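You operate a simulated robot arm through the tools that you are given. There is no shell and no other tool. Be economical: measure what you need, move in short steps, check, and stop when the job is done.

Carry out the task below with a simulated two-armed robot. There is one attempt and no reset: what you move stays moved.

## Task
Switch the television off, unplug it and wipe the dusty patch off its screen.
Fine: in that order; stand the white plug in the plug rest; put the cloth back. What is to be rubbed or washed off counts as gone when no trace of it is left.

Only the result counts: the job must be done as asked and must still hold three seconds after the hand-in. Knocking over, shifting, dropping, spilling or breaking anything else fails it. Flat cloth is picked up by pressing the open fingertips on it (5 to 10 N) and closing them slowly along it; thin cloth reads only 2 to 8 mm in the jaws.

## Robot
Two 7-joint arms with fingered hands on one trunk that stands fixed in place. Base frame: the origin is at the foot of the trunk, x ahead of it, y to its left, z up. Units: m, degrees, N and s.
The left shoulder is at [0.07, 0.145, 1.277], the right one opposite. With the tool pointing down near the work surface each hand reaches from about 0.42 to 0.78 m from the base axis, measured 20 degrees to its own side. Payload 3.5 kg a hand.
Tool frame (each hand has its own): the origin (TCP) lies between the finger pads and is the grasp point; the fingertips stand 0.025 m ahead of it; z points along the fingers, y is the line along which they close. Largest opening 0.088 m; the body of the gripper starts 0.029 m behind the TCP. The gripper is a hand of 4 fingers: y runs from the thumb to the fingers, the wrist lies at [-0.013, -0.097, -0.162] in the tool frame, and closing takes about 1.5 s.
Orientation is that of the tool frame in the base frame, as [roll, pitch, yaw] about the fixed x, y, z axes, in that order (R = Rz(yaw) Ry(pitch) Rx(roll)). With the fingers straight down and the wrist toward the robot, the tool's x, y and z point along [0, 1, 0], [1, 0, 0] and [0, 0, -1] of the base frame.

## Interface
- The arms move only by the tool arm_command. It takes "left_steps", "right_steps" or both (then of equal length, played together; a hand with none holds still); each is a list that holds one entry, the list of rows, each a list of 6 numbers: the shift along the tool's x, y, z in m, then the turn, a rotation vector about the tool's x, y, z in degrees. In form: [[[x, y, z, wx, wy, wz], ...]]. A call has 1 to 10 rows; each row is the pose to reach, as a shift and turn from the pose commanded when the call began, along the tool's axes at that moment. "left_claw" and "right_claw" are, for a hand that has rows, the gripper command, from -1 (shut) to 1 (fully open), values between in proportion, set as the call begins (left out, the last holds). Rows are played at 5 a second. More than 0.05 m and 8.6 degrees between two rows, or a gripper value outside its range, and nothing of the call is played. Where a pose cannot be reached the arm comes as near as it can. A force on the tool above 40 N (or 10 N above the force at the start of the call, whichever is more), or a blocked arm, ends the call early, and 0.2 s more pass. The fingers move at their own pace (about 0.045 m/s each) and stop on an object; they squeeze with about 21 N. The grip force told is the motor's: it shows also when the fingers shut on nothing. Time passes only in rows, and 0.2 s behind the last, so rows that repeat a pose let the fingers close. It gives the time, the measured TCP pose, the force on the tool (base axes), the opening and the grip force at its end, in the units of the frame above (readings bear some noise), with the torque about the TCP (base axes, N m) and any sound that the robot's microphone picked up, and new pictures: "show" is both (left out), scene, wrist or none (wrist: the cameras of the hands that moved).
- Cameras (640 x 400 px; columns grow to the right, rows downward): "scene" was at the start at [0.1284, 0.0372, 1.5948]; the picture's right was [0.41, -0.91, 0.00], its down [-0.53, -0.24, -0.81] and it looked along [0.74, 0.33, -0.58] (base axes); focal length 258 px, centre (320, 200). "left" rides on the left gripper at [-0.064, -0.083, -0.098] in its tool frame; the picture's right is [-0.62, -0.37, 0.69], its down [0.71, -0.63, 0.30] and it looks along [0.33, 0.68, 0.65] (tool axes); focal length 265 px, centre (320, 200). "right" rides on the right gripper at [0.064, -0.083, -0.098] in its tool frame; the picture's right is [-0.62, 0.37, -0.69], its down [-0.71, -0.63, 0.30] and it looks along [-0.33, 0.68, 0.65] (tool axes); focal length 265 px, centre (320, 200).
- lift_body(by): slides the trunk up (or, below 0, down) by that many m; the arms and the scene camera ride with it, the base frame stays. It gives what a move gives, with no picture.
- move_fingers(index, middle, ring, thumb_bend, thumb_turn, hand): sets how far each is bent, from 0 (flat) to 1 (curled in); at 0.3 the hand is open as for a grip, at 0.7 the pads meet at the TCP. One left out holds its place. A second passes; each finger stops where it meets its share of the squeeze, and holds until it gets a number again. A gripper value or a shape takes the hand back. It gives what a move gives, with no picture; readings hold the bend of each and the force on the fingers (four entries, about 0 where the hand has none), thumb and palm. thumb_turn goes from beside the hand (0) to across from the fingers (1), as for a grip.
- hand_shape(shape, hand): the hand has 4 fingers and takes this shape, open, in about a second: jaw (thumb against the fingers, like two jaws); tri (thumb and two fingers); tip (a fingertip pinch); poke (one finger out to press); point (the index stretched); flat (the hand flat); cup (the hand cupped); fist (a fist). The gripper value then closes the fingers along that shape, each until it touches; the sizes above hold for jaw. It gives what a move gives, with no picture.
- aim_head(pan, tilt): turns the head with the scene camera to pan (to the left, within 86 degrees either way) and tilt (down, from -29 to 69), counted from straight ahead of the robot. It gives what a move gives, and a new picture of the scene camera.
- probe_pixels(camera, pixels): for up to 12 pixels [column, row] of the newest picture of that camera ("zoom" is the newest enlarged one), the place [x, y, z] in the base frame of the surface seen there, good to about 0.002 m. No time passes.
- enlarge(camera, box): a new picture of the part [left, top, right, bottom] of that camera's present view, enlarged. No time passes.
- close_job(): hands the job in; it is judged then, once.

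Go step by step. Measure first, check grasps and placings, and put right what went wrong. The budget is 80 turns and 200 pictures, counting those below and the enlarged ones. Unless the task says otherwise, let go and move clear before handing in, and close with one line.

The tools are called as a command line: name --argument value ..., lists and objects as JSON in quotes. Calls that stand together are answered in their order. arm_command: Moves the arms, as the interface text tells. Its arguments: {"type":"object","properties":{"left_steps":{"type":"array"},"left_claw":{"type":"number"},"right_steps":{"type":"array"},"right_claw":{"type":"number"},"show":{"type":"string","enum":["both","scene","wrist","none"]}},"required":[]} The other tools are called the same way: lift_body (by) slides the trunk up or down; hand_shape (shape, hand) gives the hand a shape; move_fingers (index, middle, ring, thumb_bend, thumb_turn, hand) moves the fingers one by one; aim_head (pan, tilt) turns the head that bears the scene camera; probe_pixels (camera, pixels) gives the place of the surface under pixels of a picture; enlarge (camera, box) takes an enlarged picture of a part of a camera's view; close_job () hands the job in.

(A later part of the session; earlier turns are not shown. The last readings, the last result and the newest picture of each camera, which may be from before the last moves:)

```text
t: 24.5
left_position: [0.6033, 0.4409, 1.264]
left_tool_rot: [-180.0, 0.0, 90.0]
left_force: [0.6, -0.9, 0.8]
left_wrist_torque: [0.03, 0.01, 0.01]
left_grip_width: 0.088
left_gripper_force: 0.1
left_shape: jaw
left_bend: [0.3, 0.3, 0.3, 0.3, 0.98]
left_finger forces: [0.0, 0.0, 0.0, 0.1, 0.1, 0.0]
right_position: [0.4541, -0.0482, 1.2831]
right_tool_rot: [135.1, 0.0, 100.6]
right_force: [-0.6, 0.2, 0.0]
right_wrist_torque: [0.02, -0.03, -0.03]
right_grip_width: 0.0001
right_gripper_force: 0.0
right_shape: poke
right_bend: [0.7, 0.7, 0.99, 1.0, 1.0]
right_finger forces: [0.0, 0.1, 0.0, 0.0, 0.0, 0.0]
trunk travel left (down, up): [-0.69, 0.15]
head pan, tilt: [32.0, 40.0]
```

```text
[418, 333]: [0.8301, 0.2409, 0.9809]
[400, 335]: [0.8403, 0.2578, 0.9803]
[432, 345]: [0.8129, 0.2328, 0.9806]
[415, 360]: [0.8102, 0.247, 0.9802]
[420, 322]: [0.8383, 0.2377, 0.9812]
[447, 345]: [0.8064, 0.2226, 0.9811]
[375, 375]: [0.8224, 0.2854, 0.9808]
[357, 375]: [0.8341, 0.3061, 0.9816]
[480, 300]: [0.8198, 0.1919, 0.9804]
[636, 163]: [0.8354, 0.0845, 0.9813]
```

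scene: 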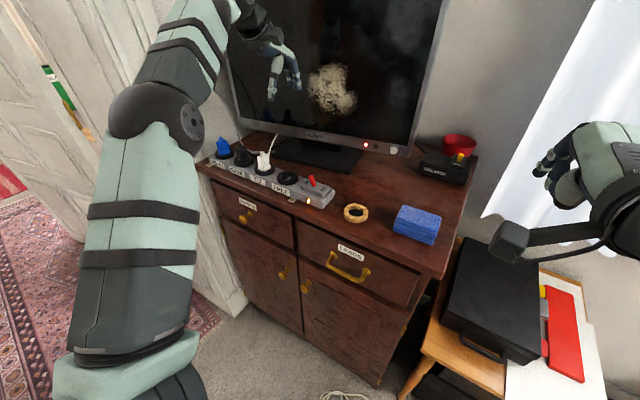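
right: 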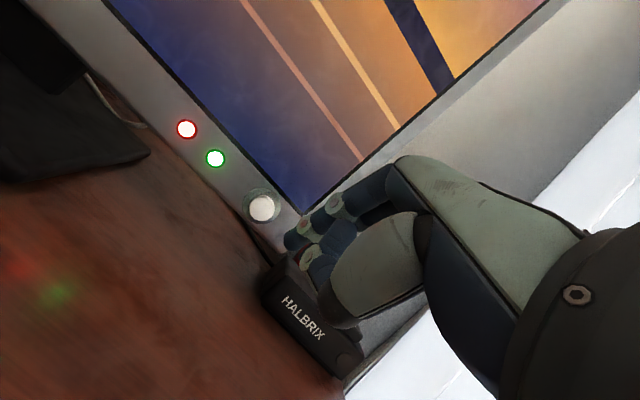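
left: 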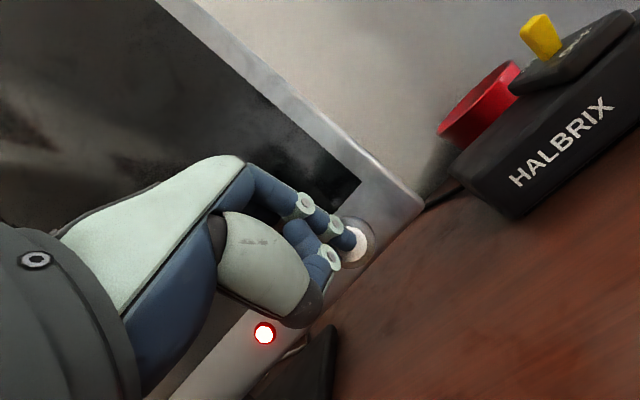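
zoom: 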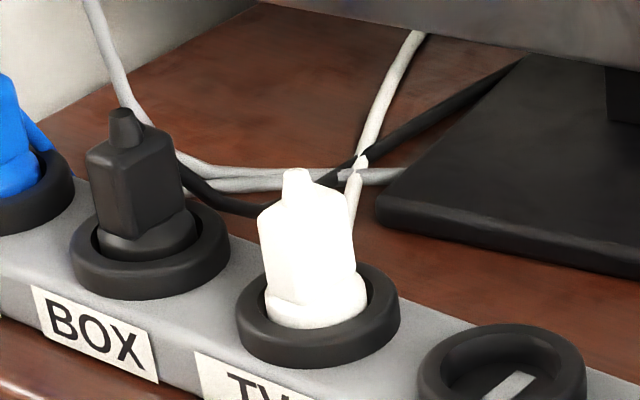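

probe_pixels --camera "zoom" --pixels '[[297, 178], [265, 215], [305, 200], [340, 210], [348, 240], [352, 270], [268, 290], [300, 320], [362, 300], [243, 315], [395, 310], [352, 205]]'

arm_command --left_steps '[[[0, 0, 0, 0, 0, 0]]]' --show "wrist"

probe_pixels --camera "left" --pixels '[[418, 333], [403, 340], [432, 345], [415, 355], [402, 330], [440, 360], [375, 375], [357, 375], [480, 300], [425, 322]]'

enlarge --camera "left" --box '[340, 290, 500, 390]'

```text
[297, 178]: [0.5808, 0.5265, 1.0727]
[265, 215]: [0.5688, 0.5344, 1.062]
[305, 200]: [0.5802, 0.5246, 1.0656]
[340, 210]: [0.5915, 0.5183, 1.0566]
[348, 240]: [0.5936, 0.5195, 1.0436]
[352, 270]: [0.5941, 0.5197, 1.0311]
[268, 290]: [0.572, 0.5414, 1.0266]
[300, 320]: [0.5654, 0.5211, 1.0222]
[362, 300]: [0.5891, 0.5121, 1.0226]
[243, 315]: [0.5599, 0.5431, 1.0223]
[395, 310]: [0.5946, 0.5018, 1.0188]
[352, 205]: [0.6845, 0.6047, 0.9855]
```

```text
t: 24.9
left_position: [0.6038, 0.4408, 1.2624]
left_tool_rot: [180.0, 0.1, 89.9]
left_force: [0.3, -0.2, -0.1]
left_wrist_torque: [0.0, 0.02, -0.01]
left_grip_width: 0.0881
left_gripper_force: 0.1
left_shape: jaw
left_bend: [0.3, 0.3, 0.3, 0.3, 0.98]
left_finger forces: [0.1, 0.0, 0.0, 0.0, 0.0, 0.1]
right_position: [0.4541, -0.0476, 1.2841]
right_tool_rot: [135.0, 0.0, 100.4]
right_force: [0.2, 0.6, 0.0]
right_wrist_torque: [0.0, -0.01, 0.01]
right_grip_width: 0.0001
right_gripper_force: 0.0
right_shape: poke
right_bend: [0.7, 0.7, 0.99, 1.0, 1.0]
right_finger forces: [0.0, 0.0, 0.1, 0.0, 0.1, 0.0]
trunk travel left (down, up): [-0.69, 0.15]
head pan, tilt: [32.0, 40.0]
```

left: 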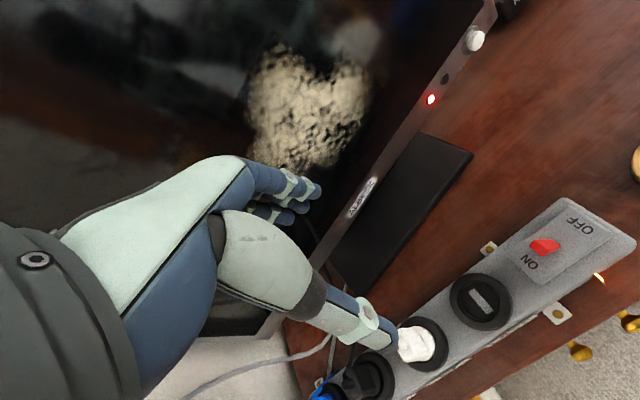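

```text
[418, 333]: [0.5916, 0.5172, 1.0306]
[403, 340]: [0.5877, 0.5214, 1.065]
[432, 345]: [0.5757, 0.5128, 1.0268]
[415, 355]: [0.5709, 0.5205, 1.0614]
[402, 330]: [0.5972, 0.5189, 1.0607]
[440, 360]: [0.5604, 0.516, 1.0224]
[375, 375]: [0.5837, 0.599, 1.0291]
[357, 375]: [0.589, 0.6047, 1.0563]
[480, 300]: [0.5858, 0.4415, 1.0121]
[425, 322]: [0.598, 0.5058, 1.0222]
```

```text
4.00 times, centred on (420, 340) of left
```

zoom: 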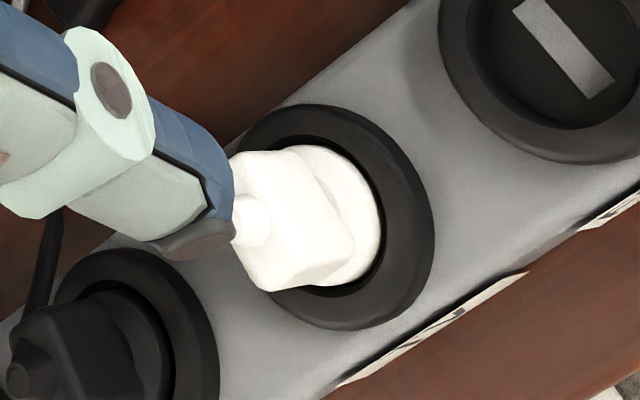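

The plug body spans x 0.567–0.597, y 0.518–0.536, z 1.03–1.063. I position the open jaw above it, closing along x.

arm_command --left_steps '[[[0.028, -0.007, 0.03, 0, 0, 0], [0.057, -0.014, 0.06, 0, 0, 0], [0.086, -0.021, 0.09, 0, 0, 0], [0.086, -0.021, 0.123, 0, 0, 0], [0.086, -0.021, 0.123, 0, 0, 0]]]'

enlarge --camera "scene" --box '[205, 90, 333, 170]'

```text
t: 26.1
left_position: [0.5805, 0.5252, 1.14]
left_tool_rot: [-180.0, -0.1, 90.0]
left_force: [0.0, 0.5, -0.1]
left_wrist_torque: [0.01, 0.03, 0.01]
left_grip_width: 0.0878
left_gripper_force: 0.1
left_shape: jaw
left_bend: [0.3, 0.3, 0.3, 0.3, 0.98]
left_finger forces: [0.0, 0.1, 0.0, 0.1, 0.1, 0.0]
right_position: [0.4544, -0.0494, 1.2844]
right_tool_rot: [134.9, 0.0, 100.6]
right_force: [0.9, -0.1, 0.6]
right_wrist_torque: [0.01, 0.01, 0.03]
right_grip_width: 0.0001
right_gripper_force: 0.1
right_shape: poke
right_bend: [0.7, 0.7, 0.99, 1.0, 1.0]
right_finger forces: [0.0, 0.1, 0.1, 0.0, 0.1, 0.0]
trunk travel left (down, up): [-0.69, 0.15]
head pan, tilt: [32.0, 40.0]
```

scene: 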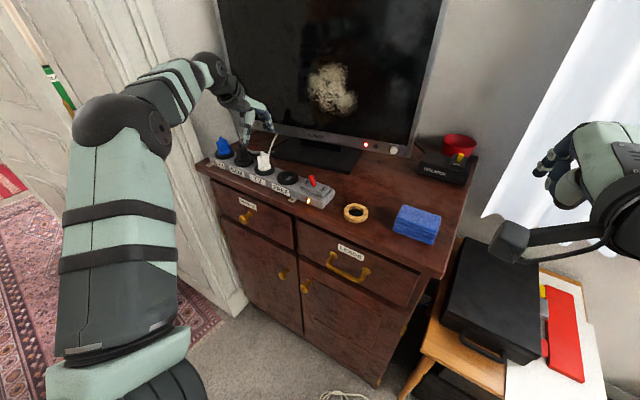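
left: 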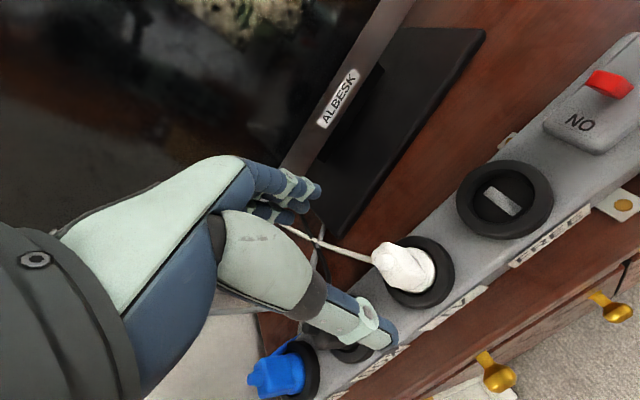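

```text
5.00 times, centred on (269, 130) of scene
```

zoom: 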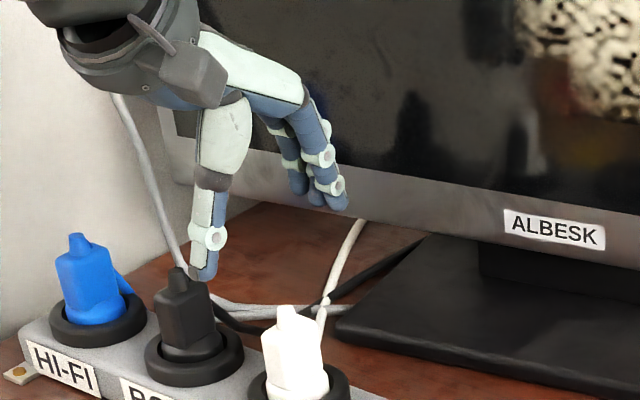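

The jaw hangs above the plug. I check the cord's path and the fingers' places.

probe_pixels --camera "left" --pixels '[[362, 259], [345, 252], [316, 241], [295, 232], [395, 335], [375, 345], [315, 192], [300, 205], [405, 262], [400, 282], [388, 250]]'

enlarge --camera "left" --box '[260, 180, 480, 318]'

```text
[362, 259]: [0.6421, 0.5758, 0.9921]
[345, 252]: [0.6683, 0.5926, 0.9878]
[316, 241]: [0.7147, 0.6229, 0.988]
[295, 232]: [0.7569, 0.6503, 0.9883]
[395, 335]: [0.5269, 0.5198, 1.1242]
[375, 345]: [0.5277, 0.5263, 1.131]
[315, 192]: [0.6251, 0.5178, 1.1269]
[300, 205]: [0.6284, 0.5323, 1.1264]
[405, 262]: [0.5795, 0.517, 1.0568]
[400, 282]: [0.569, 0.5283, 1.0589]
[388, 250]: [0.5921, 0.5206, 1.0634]
```

```text
2.90 times, centred on (370, 249) of left
```

zoom: 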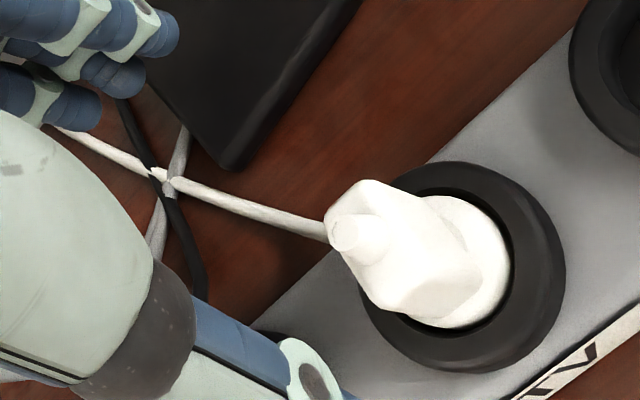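

Cord lies low behind the plug, clear of fingers at z>1.03. I descend to z≈1.054.

arm_command --left_steps '[[[0.001, 0.001, 0.03, 0, 0, 0], [0.001, 0.001, 0.06, 0, 0, 0], [0.001, 0.001, 0.075, 0, 0, 0], [0.001, 0.001, 0.086, 0, 0, 0], [0.001, 0.001, 0.086, 0, 0, 0]]]'

enlarge --camera "left" --box '[240, 150, 480, 300]'

enlarge --camera "scene" --box '[205, 100, 333, 180]'

```text
t: 27.3
left_position: [0.5823, 0.5298, 1.054]
left_tool_rot: [-180.0, 0.0, 90.0]
left_force: [0.0, 0.0, 0.2]
left_wrist_torque: [0.0, 0.02, 0.02]
left_grip_width: 0.088
left_gripper_force: 0.1
left_shape: jaw
left_bend: [0.3, 0.3, 0.3, 0.3, 0.98]
left_finger forces: [0.0, 0.1, 0.1, 0.1, 0.0, 0.1]
right_position: [0.4529, -0.0475, 1.2846]
right_tool_rot: [135.0, 0.0, 100.5]
right_force: [0.1, -1.3, -0.4]
right_wrist_torque: [0.02, 0.02, 0.0]
right_grip_width: 0.0
right_gripper_force: 0.2
right_shape: poke
right_bend: [0.7, 0.7, 0.99, 1.0, 1.0]
right_finger forces: [0.1, 0.0, 0.0, 0.0, 0.0, 0.0]
trunk travel left (down, up): [-0.69, 0.15]
head pan, tilt: [32.0, 40.0]
```

scene: 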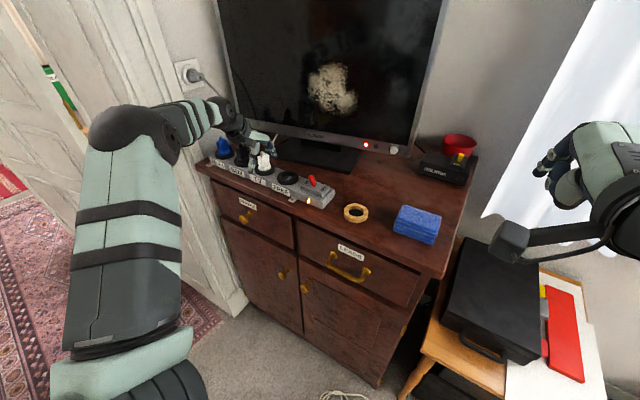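
left: 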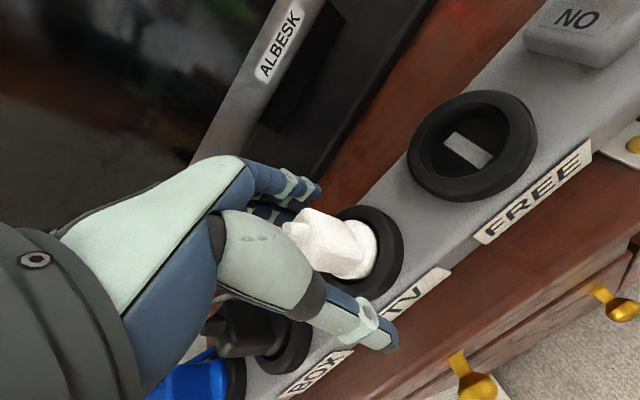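

```text
2.67 times, centred on (360, 225) of left
```

zoom: 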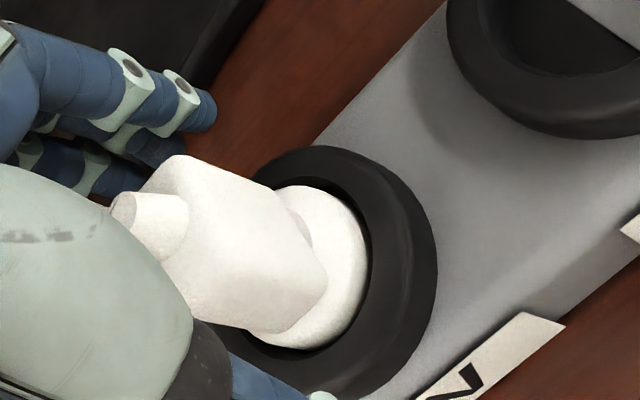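

```text
5.00 times, centred on (269, 140) of scene
```

zoom: 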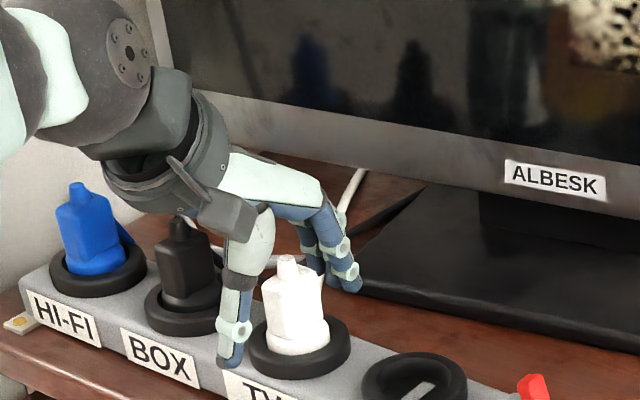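

Jaw straddles the plug. I close the fingers on it, with a 3 mm shift to centre.

arm_command --left_steps '[[[-0.003, 0, 0, 0, 0, 0], [-0.003, 0, 0, 0, 0, 0], [-0.003, 0, 0, 0, 0, 0], [-0.003, 0, 0, 0, 0, 0], [-0.003, 0, 0, 0, 0, 0], [-0.003, 0, 0, 0, 0, 0], [-0.003, 0, 0, 0, 0, 0], [-0.003, 0, 0, 0, 0, 0]]]' --left_claw -1 --show "wrist"

enlarge --camera "left" --box '[240, 150, 480, 300]'

enlarge --camera "scene" --box '[205, 100, 333, 180]'

```text
t: 29.1
left_position: [0.5822, 0.5256, 1.0536]
left_tool_rot: [179.8, 0.0, 89.9]
left_force: [-1.5, -0.4, -1.8]
left_wrist_torque: [0.02, 0.02, 0.01]
left_grip_width: 0.0276
left_gripper_force: 20.8
left_shape: jaw
left_bend: [0.74, 0.5, 0.55, 0.75, 1.0]
left_finger forces: [10.7, 6.0, 0.1, 0.0, 18.5, 0.0]
right_position: [0.4547, -0.0472, 1.2844]
right_tool_rot: [135.0, 0.0, 100.6]
right_force: [0.8, -0.7, -0.8]
right_wrist_torque: [0.04, -0.02, -0.02]
right_grip_width: 0.0
right_gripper_force: 0.0
right_shape: poke
right_bend: [0.7, 0.7, 0.99, 1.0, 1.0]
right_finger forces: [0.0, 0.1, 0.1, 0.0, 0.0, 0.0]
trunk travel left (down, up): [-0.69, 0.15]
head pan, tilt: [32.0, 40.0]
```

left: 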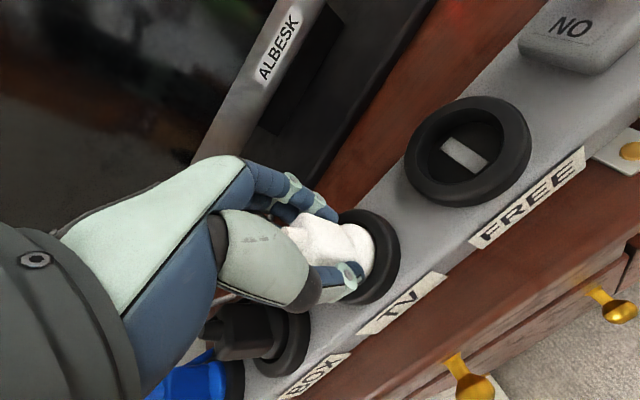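

```text
2.67 times, centred on (360, 225) of left
```

zoom: 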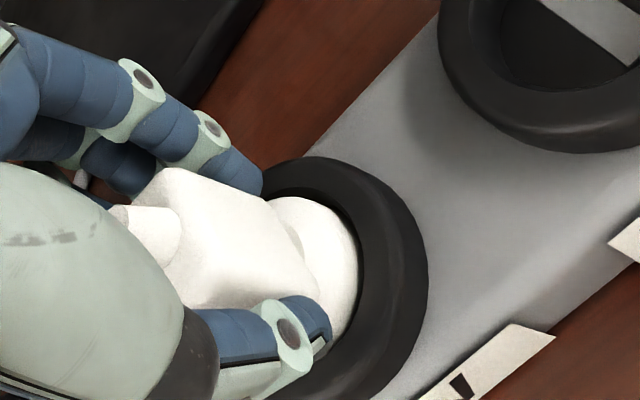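

```text
5.00 times, centred on (269, 140) of scene
```

zoom: 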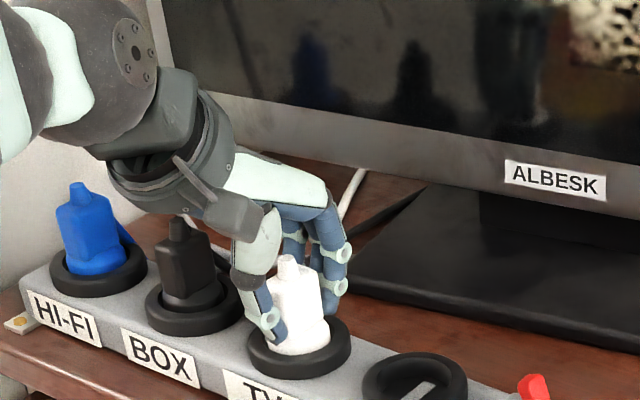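

The plug is held (27.6 mm, index and thumb loaded). I pull straight up.

arm_command --left_steps '[[[0, 0, -0.005, 0, 0, 0], [0, 0, -0.01, 0, 0, 0], [0, 0, -0.015, 0, 0, 0], [0, 0, -0.022, 0, 0, 0], [0, 0, -0.032, 0, 0, 0], [0, 0, -0.045, 0, 0, 0], [0, 0, -0.06, 0, 0, 0], [0, 0, -0.06, 0, 0, 0]]]'

enlarge --camera "scene" --box '[205, 80, 333, 160]'

```text
t: 30.9
left_position: [0.5827, 0.5247, 1.1148]
left_tool_rot: [-180.0, 0.0, 89.9]
left_force: [0.1, -0.4, 0.3]
left_wrist_torque: [-0.03, -0.01, 0.03]
left_grip_width: 0.0275
left_gripper_force: 20.9
left_shape: jaw
left_bend: [0.74, 0.5, 0.55, 0.75, 1.0]
left_finger forces: [11.7, 6.6, 0.0, 0.0, 18.2, 0.0]
right_position: [0.4551, -0.046, 1.284]
right_tool_rot: [135.1, 0.1, 100.4]
right_force: [0.6, 1.1, 0.5]
right_wrist_torque: [0.01, 0.02, 0.0]
right_grip_width: 0.0004
right_gripper_force: 0.0
right_shape: poke
right_bend: [0.7, 0.7, 0.99, 1.0, 1.0]
right_finger forces: [0.0, 0.1, 0.1, 0.0, 0.1, 0.0]
trunk travel left (down, up): [-0.69, 0.15]
head pan, tilt: [32.0, 40.0]
```

scene: 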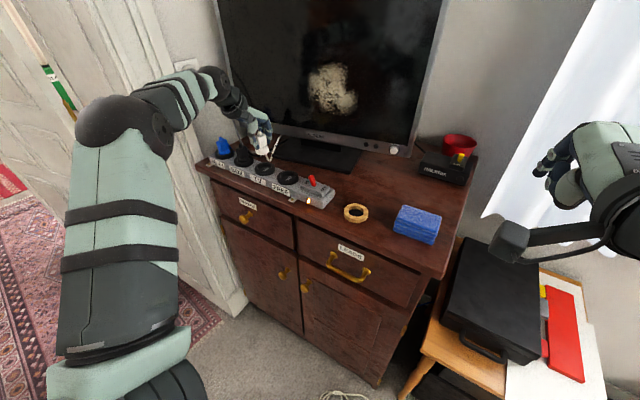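
left: 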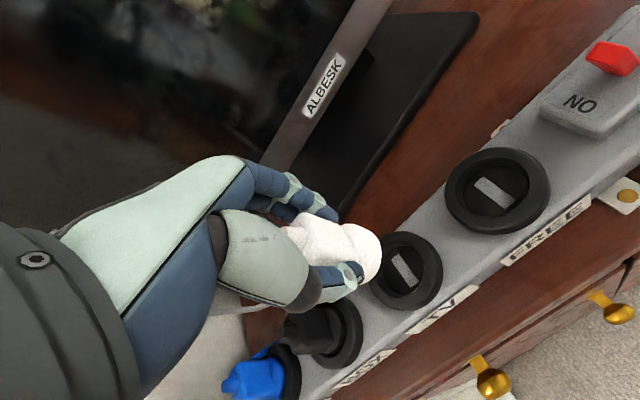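

```text
5.00 times, centred on (269, 120) of scene
```

zoom: 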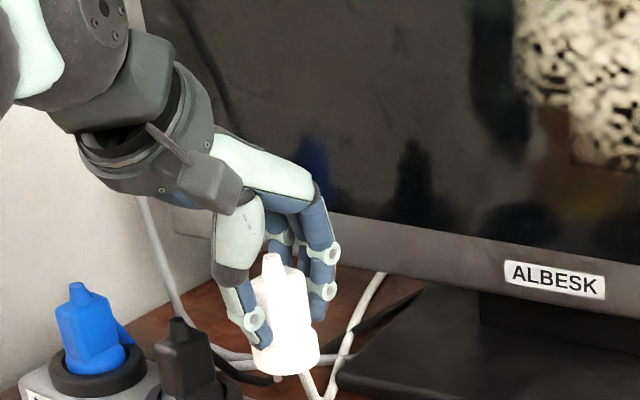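

The plug is out and the red lamp has gone dark. Now I measure the ring (plug rest).

enlarge --camera "scene" --box '[332, 195, 380, 225]'

probe_pixels --camera "zoom" --pixels '[[180, 200], [460, 230], [330, 130], [300, 320], [320, 220], [230, 240], [400, 255], [310, 270], [150, 210], [500, 240]]'

enlarge --camera "left" --box '[260, 180, 420, 300]'

probe_pixels --camera "left" --pixels '[[378, 258], [372, 235], [350, 280], [365, 265], [340, 240], [318, 232]]'

```text
13.33 times, centred on (356, 210) of scene
```

zoom: 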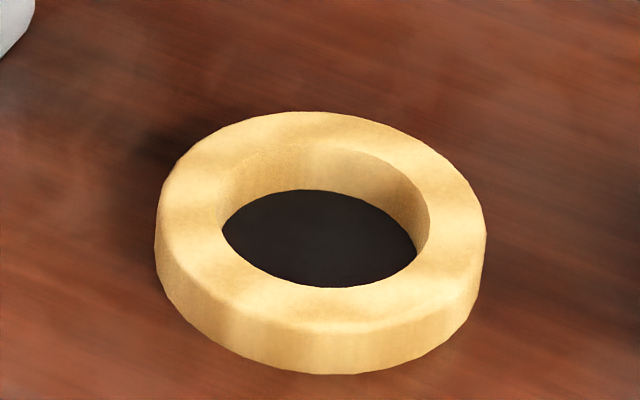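

```text
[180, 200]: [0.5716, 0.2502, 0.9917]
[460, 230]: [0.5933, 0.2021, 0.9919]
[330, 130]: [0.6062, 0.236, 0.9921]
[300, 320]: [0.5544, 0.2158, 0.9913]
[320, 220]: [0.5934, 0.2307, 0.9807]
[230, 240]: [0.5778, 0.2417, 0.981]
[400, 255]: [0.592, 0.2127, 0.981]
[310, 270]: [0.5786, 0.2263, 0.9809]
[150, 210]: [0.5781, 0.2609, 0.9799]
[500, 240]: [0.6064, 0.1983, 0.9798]
```

```text
3.33 times, centred on (340, 240) of left
```

zoom: 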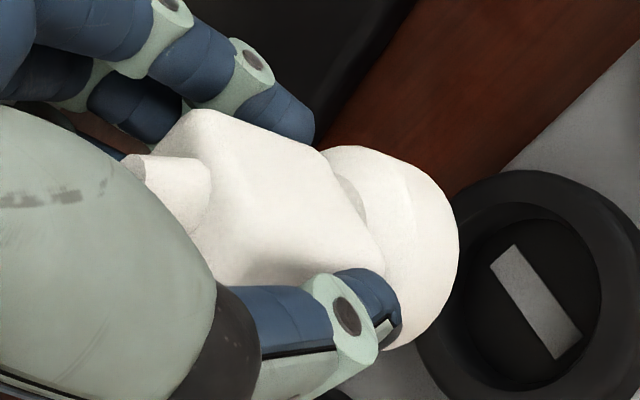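

```text
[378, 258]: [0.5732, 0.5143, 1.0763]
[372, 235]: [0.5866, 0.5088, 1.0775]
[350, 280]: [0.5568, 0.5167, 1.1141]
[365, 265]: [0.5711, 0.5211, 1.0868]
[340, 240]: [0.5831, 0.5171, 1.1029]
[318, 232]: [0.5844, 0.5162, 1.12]
```

Ring centre ≈ [0.581,0.225], top 0.992, hole radius ≈19 mm. To know the plug collar's offset in the hand, I measure the now empty TV socket and the plug's underside.

enlarge --camera "scene" --box '[240, 130, 304, 170]'

probe_pixels --camera "zoom" --pixels '[[262, 245], [262, 365], [150, 365], [330, 370], [170, 330], [340, 330], [210, 130], [300, 175], [215, 200], [260, 225], [290, 150], [255, 300]]'

```text
10.00 times, centred on (272, 150) of scene
```

zoom: 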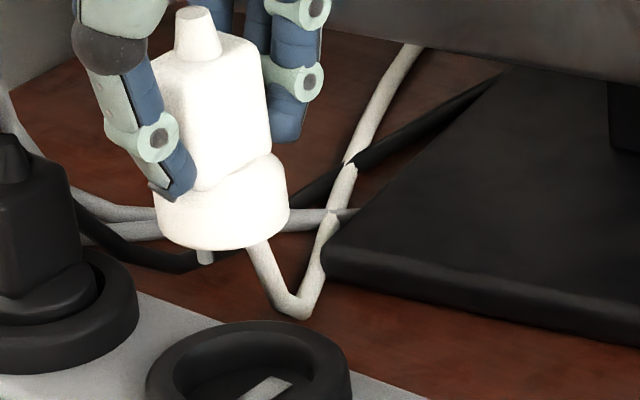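

```text
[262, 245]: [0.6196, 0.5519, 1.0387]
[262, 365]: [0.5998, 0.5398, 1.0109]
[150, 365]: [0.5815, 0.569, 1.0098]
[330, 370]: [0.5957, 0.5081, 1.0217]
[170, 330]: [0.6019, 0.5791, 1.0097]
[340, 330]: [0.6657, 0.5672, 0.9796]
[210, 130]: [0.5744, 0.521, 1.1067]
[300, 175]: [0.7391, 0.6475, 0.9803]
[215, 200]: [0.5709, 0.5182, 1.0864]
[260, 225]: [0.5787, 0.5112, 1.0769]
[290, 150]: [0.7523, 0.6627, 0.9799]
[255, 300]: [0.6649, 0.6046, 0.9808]
```

enlarge --camera "left" --box '[340, 220, 468, 300]'

probe_pixels --camera "left" --pixels '[[434, 265], [405, 236], [390, 297], [420, 300], [430, 245], [405, 268], [420, 282], [395, 252]]'

```text
5.00 times, centred on (404, 260) of left
```

zoom: 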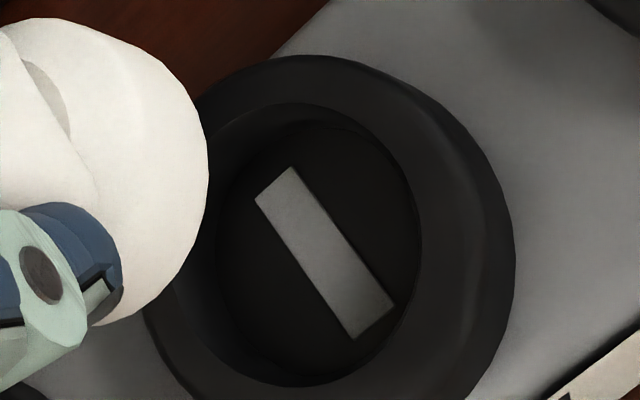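

```text
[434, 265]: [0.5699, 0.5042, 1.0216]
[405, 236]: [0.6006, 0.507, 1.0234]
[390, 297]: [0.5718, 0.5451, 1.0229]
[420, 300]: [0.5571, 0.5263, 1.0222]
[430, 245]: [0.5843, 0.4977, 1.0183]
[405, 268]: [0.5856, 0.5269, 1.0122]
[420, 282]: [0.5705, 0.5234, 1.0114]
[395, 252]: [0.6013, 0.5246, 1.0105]
```

Collar centre sits ≈1 mm ahead of TCP; bottom ≈42 mm below it, with a prong. I carry the plug up and over, slightly behind the strip, to above the ring.

arm_command --left_steps '[[[0, 0, -0.03, 0, 0, 0], [0, 0, -0.05, 0, 0, 0], [-0.04, 0.012, -0.05, 0, 0, 0], [-0.085, 0.03, -0.05, 0, 0, 0], [-0.13, 0.04, -0.05, 0, 0, 0], [-0.175, 0.045, -0.05, 0, 0, 0], [-0.22, 0.045, -0.05, 0, 0, 0], [-0.26, 0.035, -0.05, 0, 0, 0], [-0.3, 0.01, -0.05, 0, 0, 0], [-0.3, -0.002, -0.05, 0, 0, 0]]]'

enlarge --camera "scene" --box '[280, 110, 440, 230]'

```text
t: 33.1
left_position: [0.5803, 0.2255, 1.1632]
left_tool_rot: [180.0, 0.0, 90.1]
left_force: [0.1, -1.1, -0.6]
left_wrist_torque: [0.01, 0.02, 0.01]
left_grip_width: 0.0277
left_gripper_force: 21.2
left_shape: jaw
left_bend: [0.74, 0.5, 0.55, 0.75, 1.0]
left_finger forces: [11.6, 6.4, 0.1, 0.0, 17.9, 0.0]
right_position: [0.4549, -0.0461, 1.2844]
right_tool_rot: [135.0, 0.1, 100.3]
right_force: [0.0, 0.2, 0.1]
right_wrist_torque: [-0.02, 0.01, -0.01]
right_grip_width: 0.0
right_gripper_force: 0.0
right_shape: poke
right_bend: [0.7, 0.7, 0.99, 1.0, 1.0]
right_finger forces: [0.1, 0.1, 0.0, 0.0, 0.0, 0.0]
trunk travel left (down, up): [-0.69, 0.15]
head pan, tilt: [32.0, 40.0]
```

scene: 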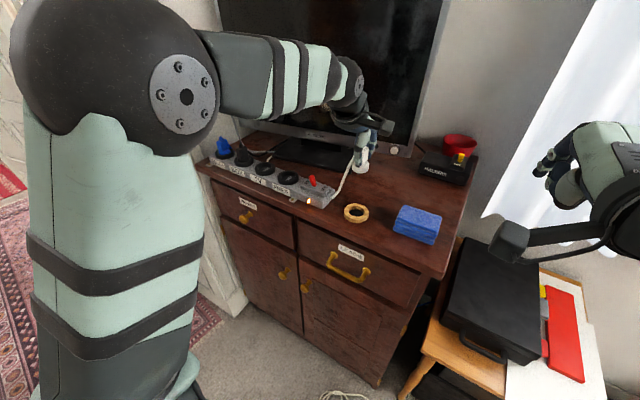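
left: 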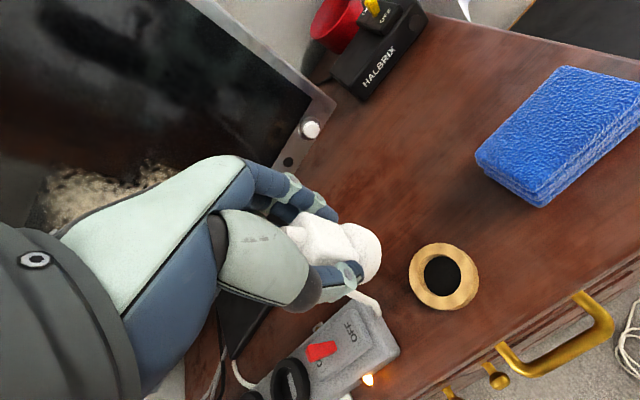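

```text
3.33 times, centred on (360, 170) of scene
```

zoom: 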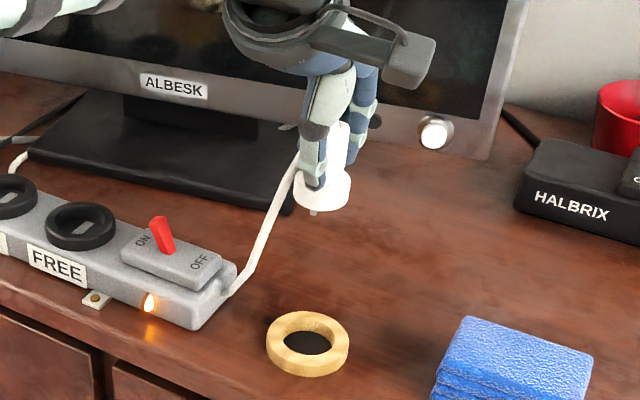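

Ring visible from above at (443,276) in the left view; I refine its centre and the collar's place.

enlarge --camera "left" --box '[290, 210, 490, 335]'

probe_pixels --camera "zoom" --pixels '[[405, 210], [585, 215], [490, 130], [480, 290], [430, 150], [560, 155], [560, 275], [280, 130], [260, 210], [240, 60], [225, 250], [290, 165]]'

```text
3.20 times, centred on (390, 272) of left
```

zoom: 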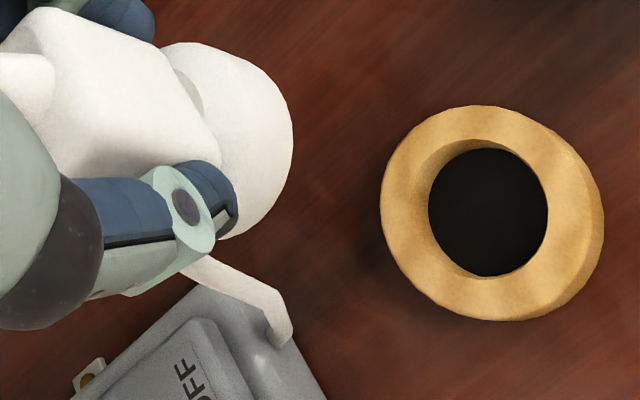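

```text
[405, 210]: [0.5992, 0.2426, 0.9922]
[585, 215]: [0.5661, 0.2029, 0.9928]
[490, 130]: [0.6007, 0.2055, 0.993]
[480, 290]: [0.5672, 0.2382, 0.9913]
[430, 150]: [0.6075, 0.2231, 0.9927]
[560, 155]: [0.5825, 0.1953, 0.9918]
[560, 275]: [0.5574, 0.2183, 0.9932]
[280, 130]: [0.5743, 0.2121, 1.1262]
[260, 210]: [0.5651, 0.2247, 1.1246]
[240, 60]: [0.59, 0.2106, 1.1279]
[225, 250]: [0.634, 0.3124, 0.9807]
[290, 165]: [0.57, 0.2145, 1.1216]
```

Collar centre is ≈(+1.5,+1.5 mm) from TCP; ring centre ≈[0.583,0.224]. I lower to just above the ring and compare.

arm_command --left_steps '[[[-0.003, 0.001, 0.03, 0, 0, 0], [-0.003, 0.001, 0.06, 0, 0, 0], [-0.003, 0.001, 0.088, 0, 0, 0], [-0.003, 0.001, 0.088, 0, 0, 0]]]'

enlarge --camera "left" --box '[290, 190, 450, 290]'

enlarge --camera "scene" --box '[316, 160, 396, 220]'

```text
t: 34.1
left_position: [0.5826, 0.2233, 1.0774]
left_tool_rot: [180.0, 0.0, 90.0]
left_force: [0.1, 0.5, -0.3]
left_wrist_torque: [-0.04, 0.0, -0.01]
left_grip_width: 0.0276
left_gripper_force: 21.4
left_shape: jaw
left_bend: [0.74, 0.5, 0.55, 0.75, 1.0]
left_finger forces: [11.6, 6.4, 0.1, 0.0, 18.0, 0.0]
right_position: [0.455, -0.0486, 1.2839]
right_tool_rot: [134.9, -0.1, 100.5]
right_force: [0.3, 1.1, 0.5]
right_wrist_torque: [0.0, -0.02, 0.01]
right_grip_width: 0.0
right_gripper_force: 0.1
right_shape: poke
right_bend: [0.7, 0.7, 0.99, 1.0, 1.0]
right_finger forces: [0.0, 0.1, 0.0, 0.0, 0.1, 0.1]
trunk travel left (down, up): [-0.69, 0.15]
head pan, tilt: [32.0, 40.0]
```

scene: 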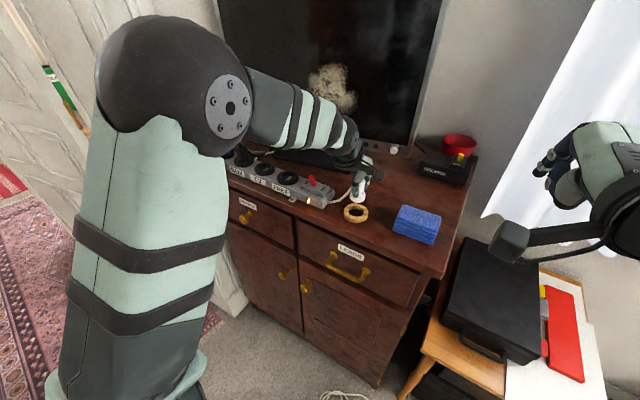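
left: 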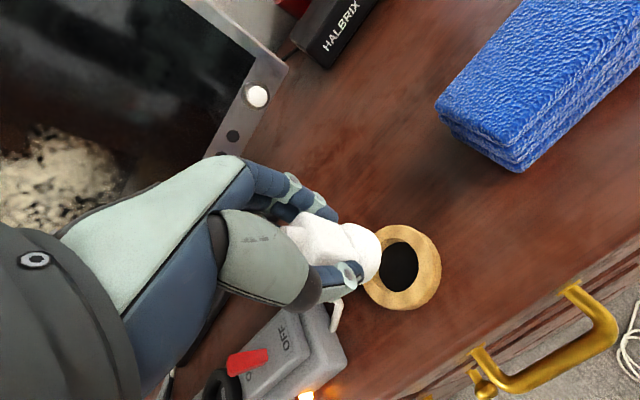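

```text
4.00 times, centred on (370, 240) of left
```

zoom: 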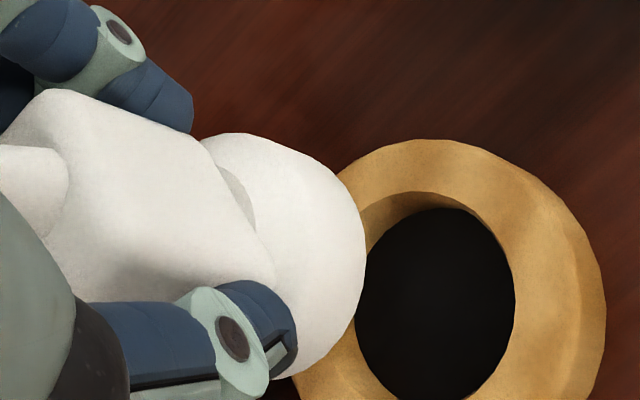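

```text
6.67 times, centred on (356, 190) of scene
```

zoom: 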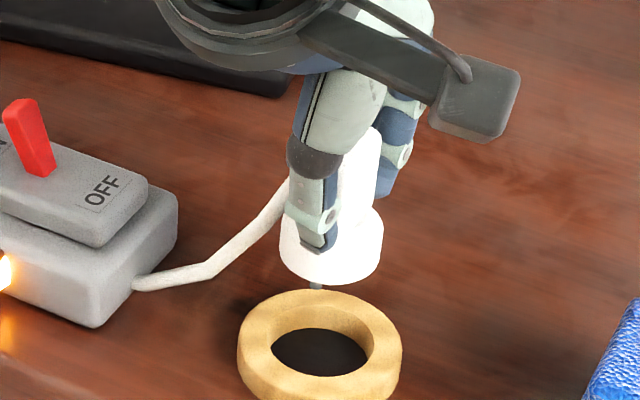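

Collar and ring agree within about 1 mm in both views. I descend gently, watching the force.

arm_command --left_steps '[[[-0.0007, 0, 0.01, 0, 0, 0], [-0.0007, 0, 0.02, 0, 0, 0], [-0.0007, 0, 0.027, 0, 0, 0], [-0.0007, 0, 0.032, 0, 0, 0], [-0.0007, 0, 0.036, 0, 0, 0], [-0.0007, 0, 0.036, 0, 0, 0]]]' --show "none"

enlarge --camera "left" --box '[290, 190, 450, 290]'

enlarge --camera "scene" --box '[316, 160, 396, 220]'

```text
t: 35.5
left_position: [0.5826, 0.2219, 1.039]
left_tool_rot: [-180.0, 0.0, 90.0]
left_force: [0.3, 0.5, 0.0]
left_wrist_torque: [-0.05, -0.02, 0.02]
left_grip_width: 0.0276
left_gripper_force: 20.9
left_shape: jaw
left_bend: [0.74, 0.5, 0.55, 0.75, 1.0]
left_finger forces: [11.6, 6.4, 0.0, 0.1, 18.0, 0.0]
right_position: [0.454, -0.0472, 1.2848]
right_tool_rot: [135.0, 0.0, 100.4]
right_force: [0.9, 0.2, -0.4]
right_wrist_torque: [-0.01, -0.01, 0.0]
right_grip_width: 0.0
right_gripper_force: 0.1
right_shape: poke
right_bend: [0.7, 0.7, 0.99, 1.0, 1.0]
right_finger forces: [0.0, 0.0, 0.1, 0.0, 0.1, 0.1]
trunk travel left (down, up): [-0.69, 0.15]
head pan, tilt: [32.0, 40.0]
```

```text
4.00 times, centred on (370, 240) of left
```

zoom: 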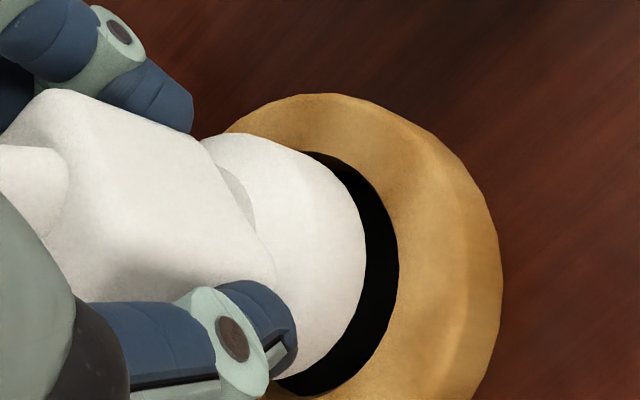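

```text
6.67 times, centred on (356, 190) of scene
```

zoom: 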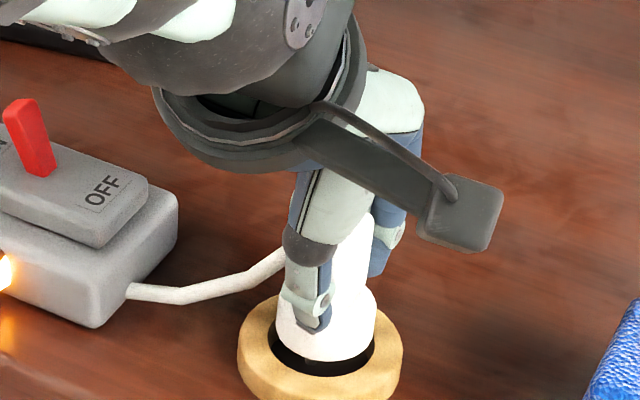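

Still no contact and the collar is entering the hole nicely. I continue down.

arm_command --left_steps '[[[0, -0.0005, 0.004, 0, 0, 0], [0, -0.0005, 0.008, 0, 0, 0], [0, -0.0005, 0.011, 0, 0, 0], [0, -0.0005, 0.014, 0, 0, 0], [0, -0.0005, 0.016, 0, 0, 0], [0, -0.0005, 0.016, 0, 0, 0]]]' --show "none"

enlarge --camera "left" --box '[290, 190, 450, 290]'

enlarge --camera "scene" --box '[316, 160, 396, 220]'

```text
t: 36.9
left_position: [0.5824, 0.222, 1.0247]
left_tool_rot: [-179.9, 0.0, 90.1]
left_force: [-1.2, 2.4, -1.2]
left_wrist_torque: [-0.01, -0.01, 0.0]
left_grip_width: 0.0276
left_gripper_force: 21.0
left_shape: jaw
left_bend: [0.74, 0.5, 0.55, 0.75, 1.0]
left_finger forces: [11.6, 6.6, 0.0, 0.1, 19.5, 0.0]
right_position: [0.4527, -0.0483, 1.2835]
right_tool_rot: [135.0, 0.1, 100.4]
right_force: [0.3, 0.1, -0.3]
right_wrist_torque: [0.03, 0.0, -0.01]
right_grip_width: 0.0
right_gripper_force: 0.2
right_shape: poke
right_bend: [0.7, 0.7, 0.99, 1.0, 1.0]
right_finger forces: [0.0, 0.0, 0.1, 0.0, 0.0, 0.0]
trunk travel left (down, up): [-0.69, 0.15]
head pan, tilt: [32.0, 40.0]
```

```text
4.00 times, centred on (370, 240) of left
```

zoom: 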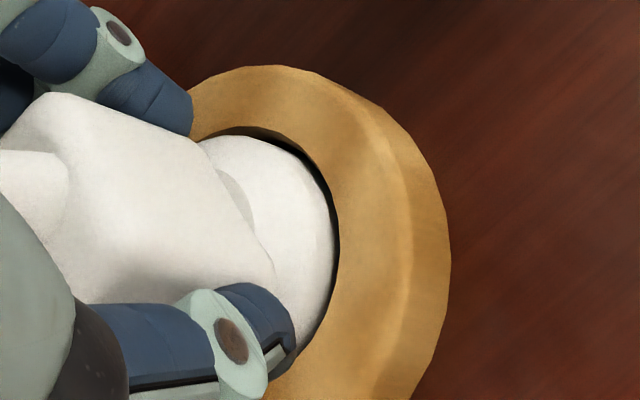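

```text
6.67 times, centred on (356, 190) of scene
```

zoom: 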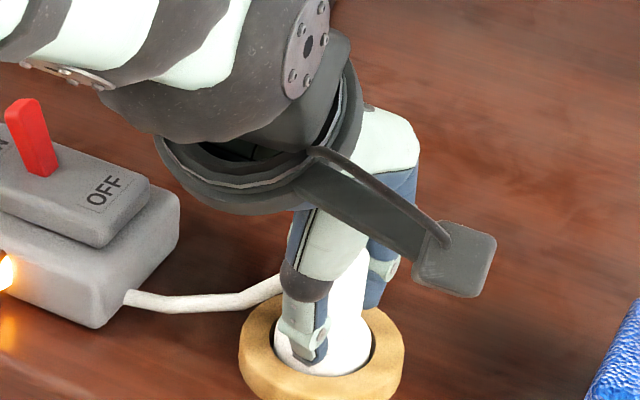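

The collar is inside the ring with a light sideways touch. I ease +0.5 mm in y, lower 2 mm more, then open gently.

arm_command --left_steps '[[[0.0006, 0, 0.001, 0, 0, 0], [0.0006, 0, 0.002, 0, 0, 0], [0.0006, 0, 0.002, 0, 0, 0]]]' --show "none"

arm_command --left_steps '[[[0, 0, 0, 0, 0, 0], [0, 0, 0, 0, 0, 0], [0, 0, 0, 0, 0, 0], [0, 0, 0, 0, 0, 0]]]' --left_claw 0 --show "wrist"

enlarge --camera "scene" --box '[316, 160, 396, 220]'

```text
t: 37.7
left_position: [0.5816, 0.2212, 1.0234]
left_tool_rot: [179.9, 0.0, 90.0]
left_force: [-2.5, 1.3, 3.2]
left_wrist_torque: [0.03, 0.03, 0.01]
left_grip_width: 0.0277
left_gripper_force: 21.1
left_shape: jaw
left_bend: [0.74, 0.5, 0.55, 0.75, 1.0]
left_finger forces: [11.4, 6.4, 0.0, 0.0, 20.2, 0.1]
right_position: [0.4526, -0.0477, 1.2856]
right_tool_rot: [135.0, 0.1, 100.5]
right_force: [-0.4, -0.3, 0.4]
right_wrist_torque: [-0.03, -0.02, 0.02]
right_grip_width: 0.0
right_gripper_force: 0.0
right_shape: poke
right_bend: [0.7, 0.7, 0.99, 1.0, 1.0]
right_finger forces: [0.0, 0.0, 0.1, 0.0, 0.0, 0.0]
trunk travel left (down, up): [-0.69, 0.15]
head pan, tilt: [32.0, 40.0]
```

```text
t: 38.7
left_position: [0.5825, 0.2213, 1.0223]
left_tool_rot: [-179.9, -0.1, 90.0]
left_force: [0.2, 0.2, -0.6]
left_wrist_torque: [0.01, -0.04, -0.02]
left_grip_width: 0.0435
left_gripper_force: 0.1
left_shape: jaw
left_bend: [0.74, 0.45, 0.41, 0.7, 1.0]
left_finger forces: [0.0, 0.0, 0.0, 0.1, 0.0, 0.0]
right_position: [0.4553, -0.0478, 1.2849]
right_tool_rot: [135.2, 0.0, 100.4]
right_force: [0.8, 1.3, -0.2]
right_wrist_torque: [0.01, -0.02, 0.02]
right_grip_width: 0.0002
right_gripper_force: 0.1
right_shape: poke
right_bend: [0.7, 0.7, 0.99, 1.0, 1.0]
right_finger forces: [0.0, 0.1, 0.1, 0.0, 0.1, 0.1]
trunk travel left (down, up): [-0.69, 0.15]
head pan, tilt: [32.0, 40.0]
```

left: 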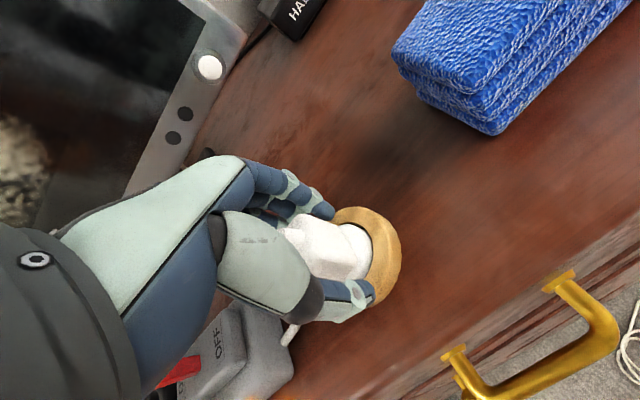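

```text
6.67 times, centred on (356, 190) of scene
```

zoom: 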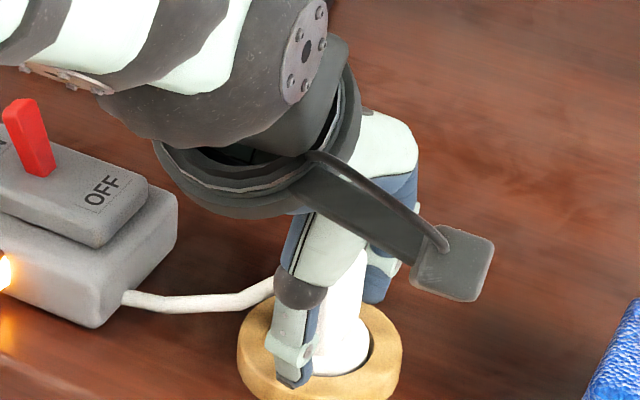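

The plug stands released. I open fully, lift straight up and look.

arm_command --left_steps '[[[0, 0, 0, 0, 0, 0], [0, 0, 0, 0, 0, 0], [0, 0, 0, 0, 0, 0], [0, 0, -0.02, 0, 0, 0], [0, 0, -0.05, 0, 0, 0], [0, 0, -0.09, 0, 0, 0], [0, 0, -0.13, 0, 0, 0], [0, 0, -0.16, 0, 0, 0], [0, 0, -0.16, 0, 0, 0]]]' --left_claw 1

enlarge --camera "scene" --box '[300, 140, 450, 250]'

```text
t: 40.7
left_position: [0.5832, 0.2216, 1.1825]
left_tool_rot: [-180.0, 0.0, 90.0]
left_force: [-1.0, 0.2, -0.6]
left_wrist_torque: [0.01, -0.01, -0.01]
left_grip_width: 0.0873
left_gripper_force: 0.1
left_shape: jaw
left_bend: [0.3, 0.3, 0.3, 0.3, 0.98]
left_finger forces: [0.0, 0.0, 0.0, 0.0, 0.0, 0.0]
right_position: [0.4549, -0.0477, 1.2844]
right_tool_rot: [135.2, 0.0, 100.6]
right_force: [0.8, -0.3, -0.7]
right_wrist_torque: [0.03, -0.01, -0.02]
right_grip_width: 0.0
right_gripper_force: 0.1
right_shape: poke
right_bend: [0.7, 0.7, 0.99, 1.0, 1.0]
right_finger forces: [0.0, 0.0, 0.0, 0.0, 0.1, 0.0]
trunk travel left (down, up): [-0.69, 0.15]
head pan, tilt: [32.0, 40.0]
```

scene: 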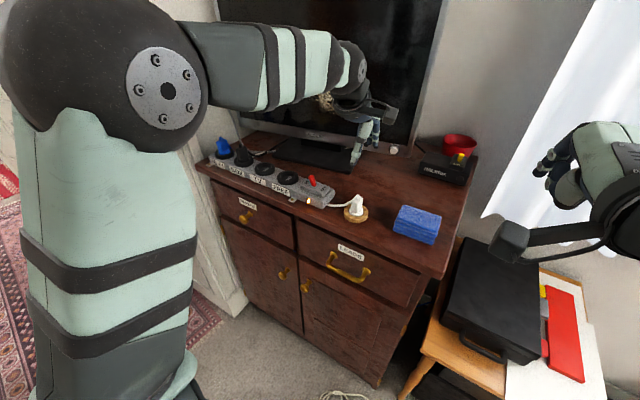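
left: 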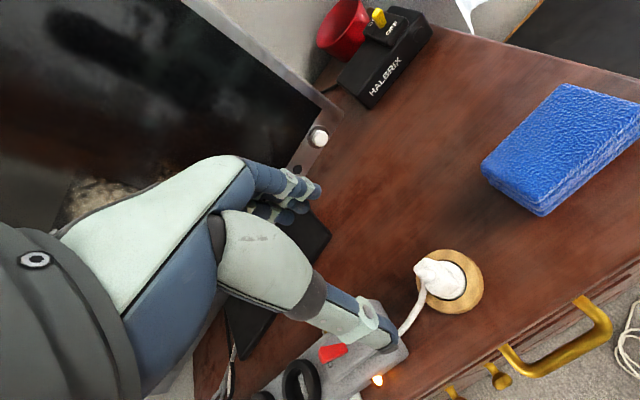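

```text
3.64 times, centred on (375, 195) of scene
```

zoom: 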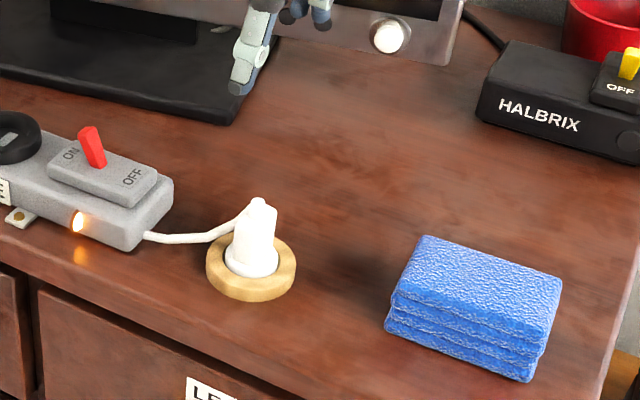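

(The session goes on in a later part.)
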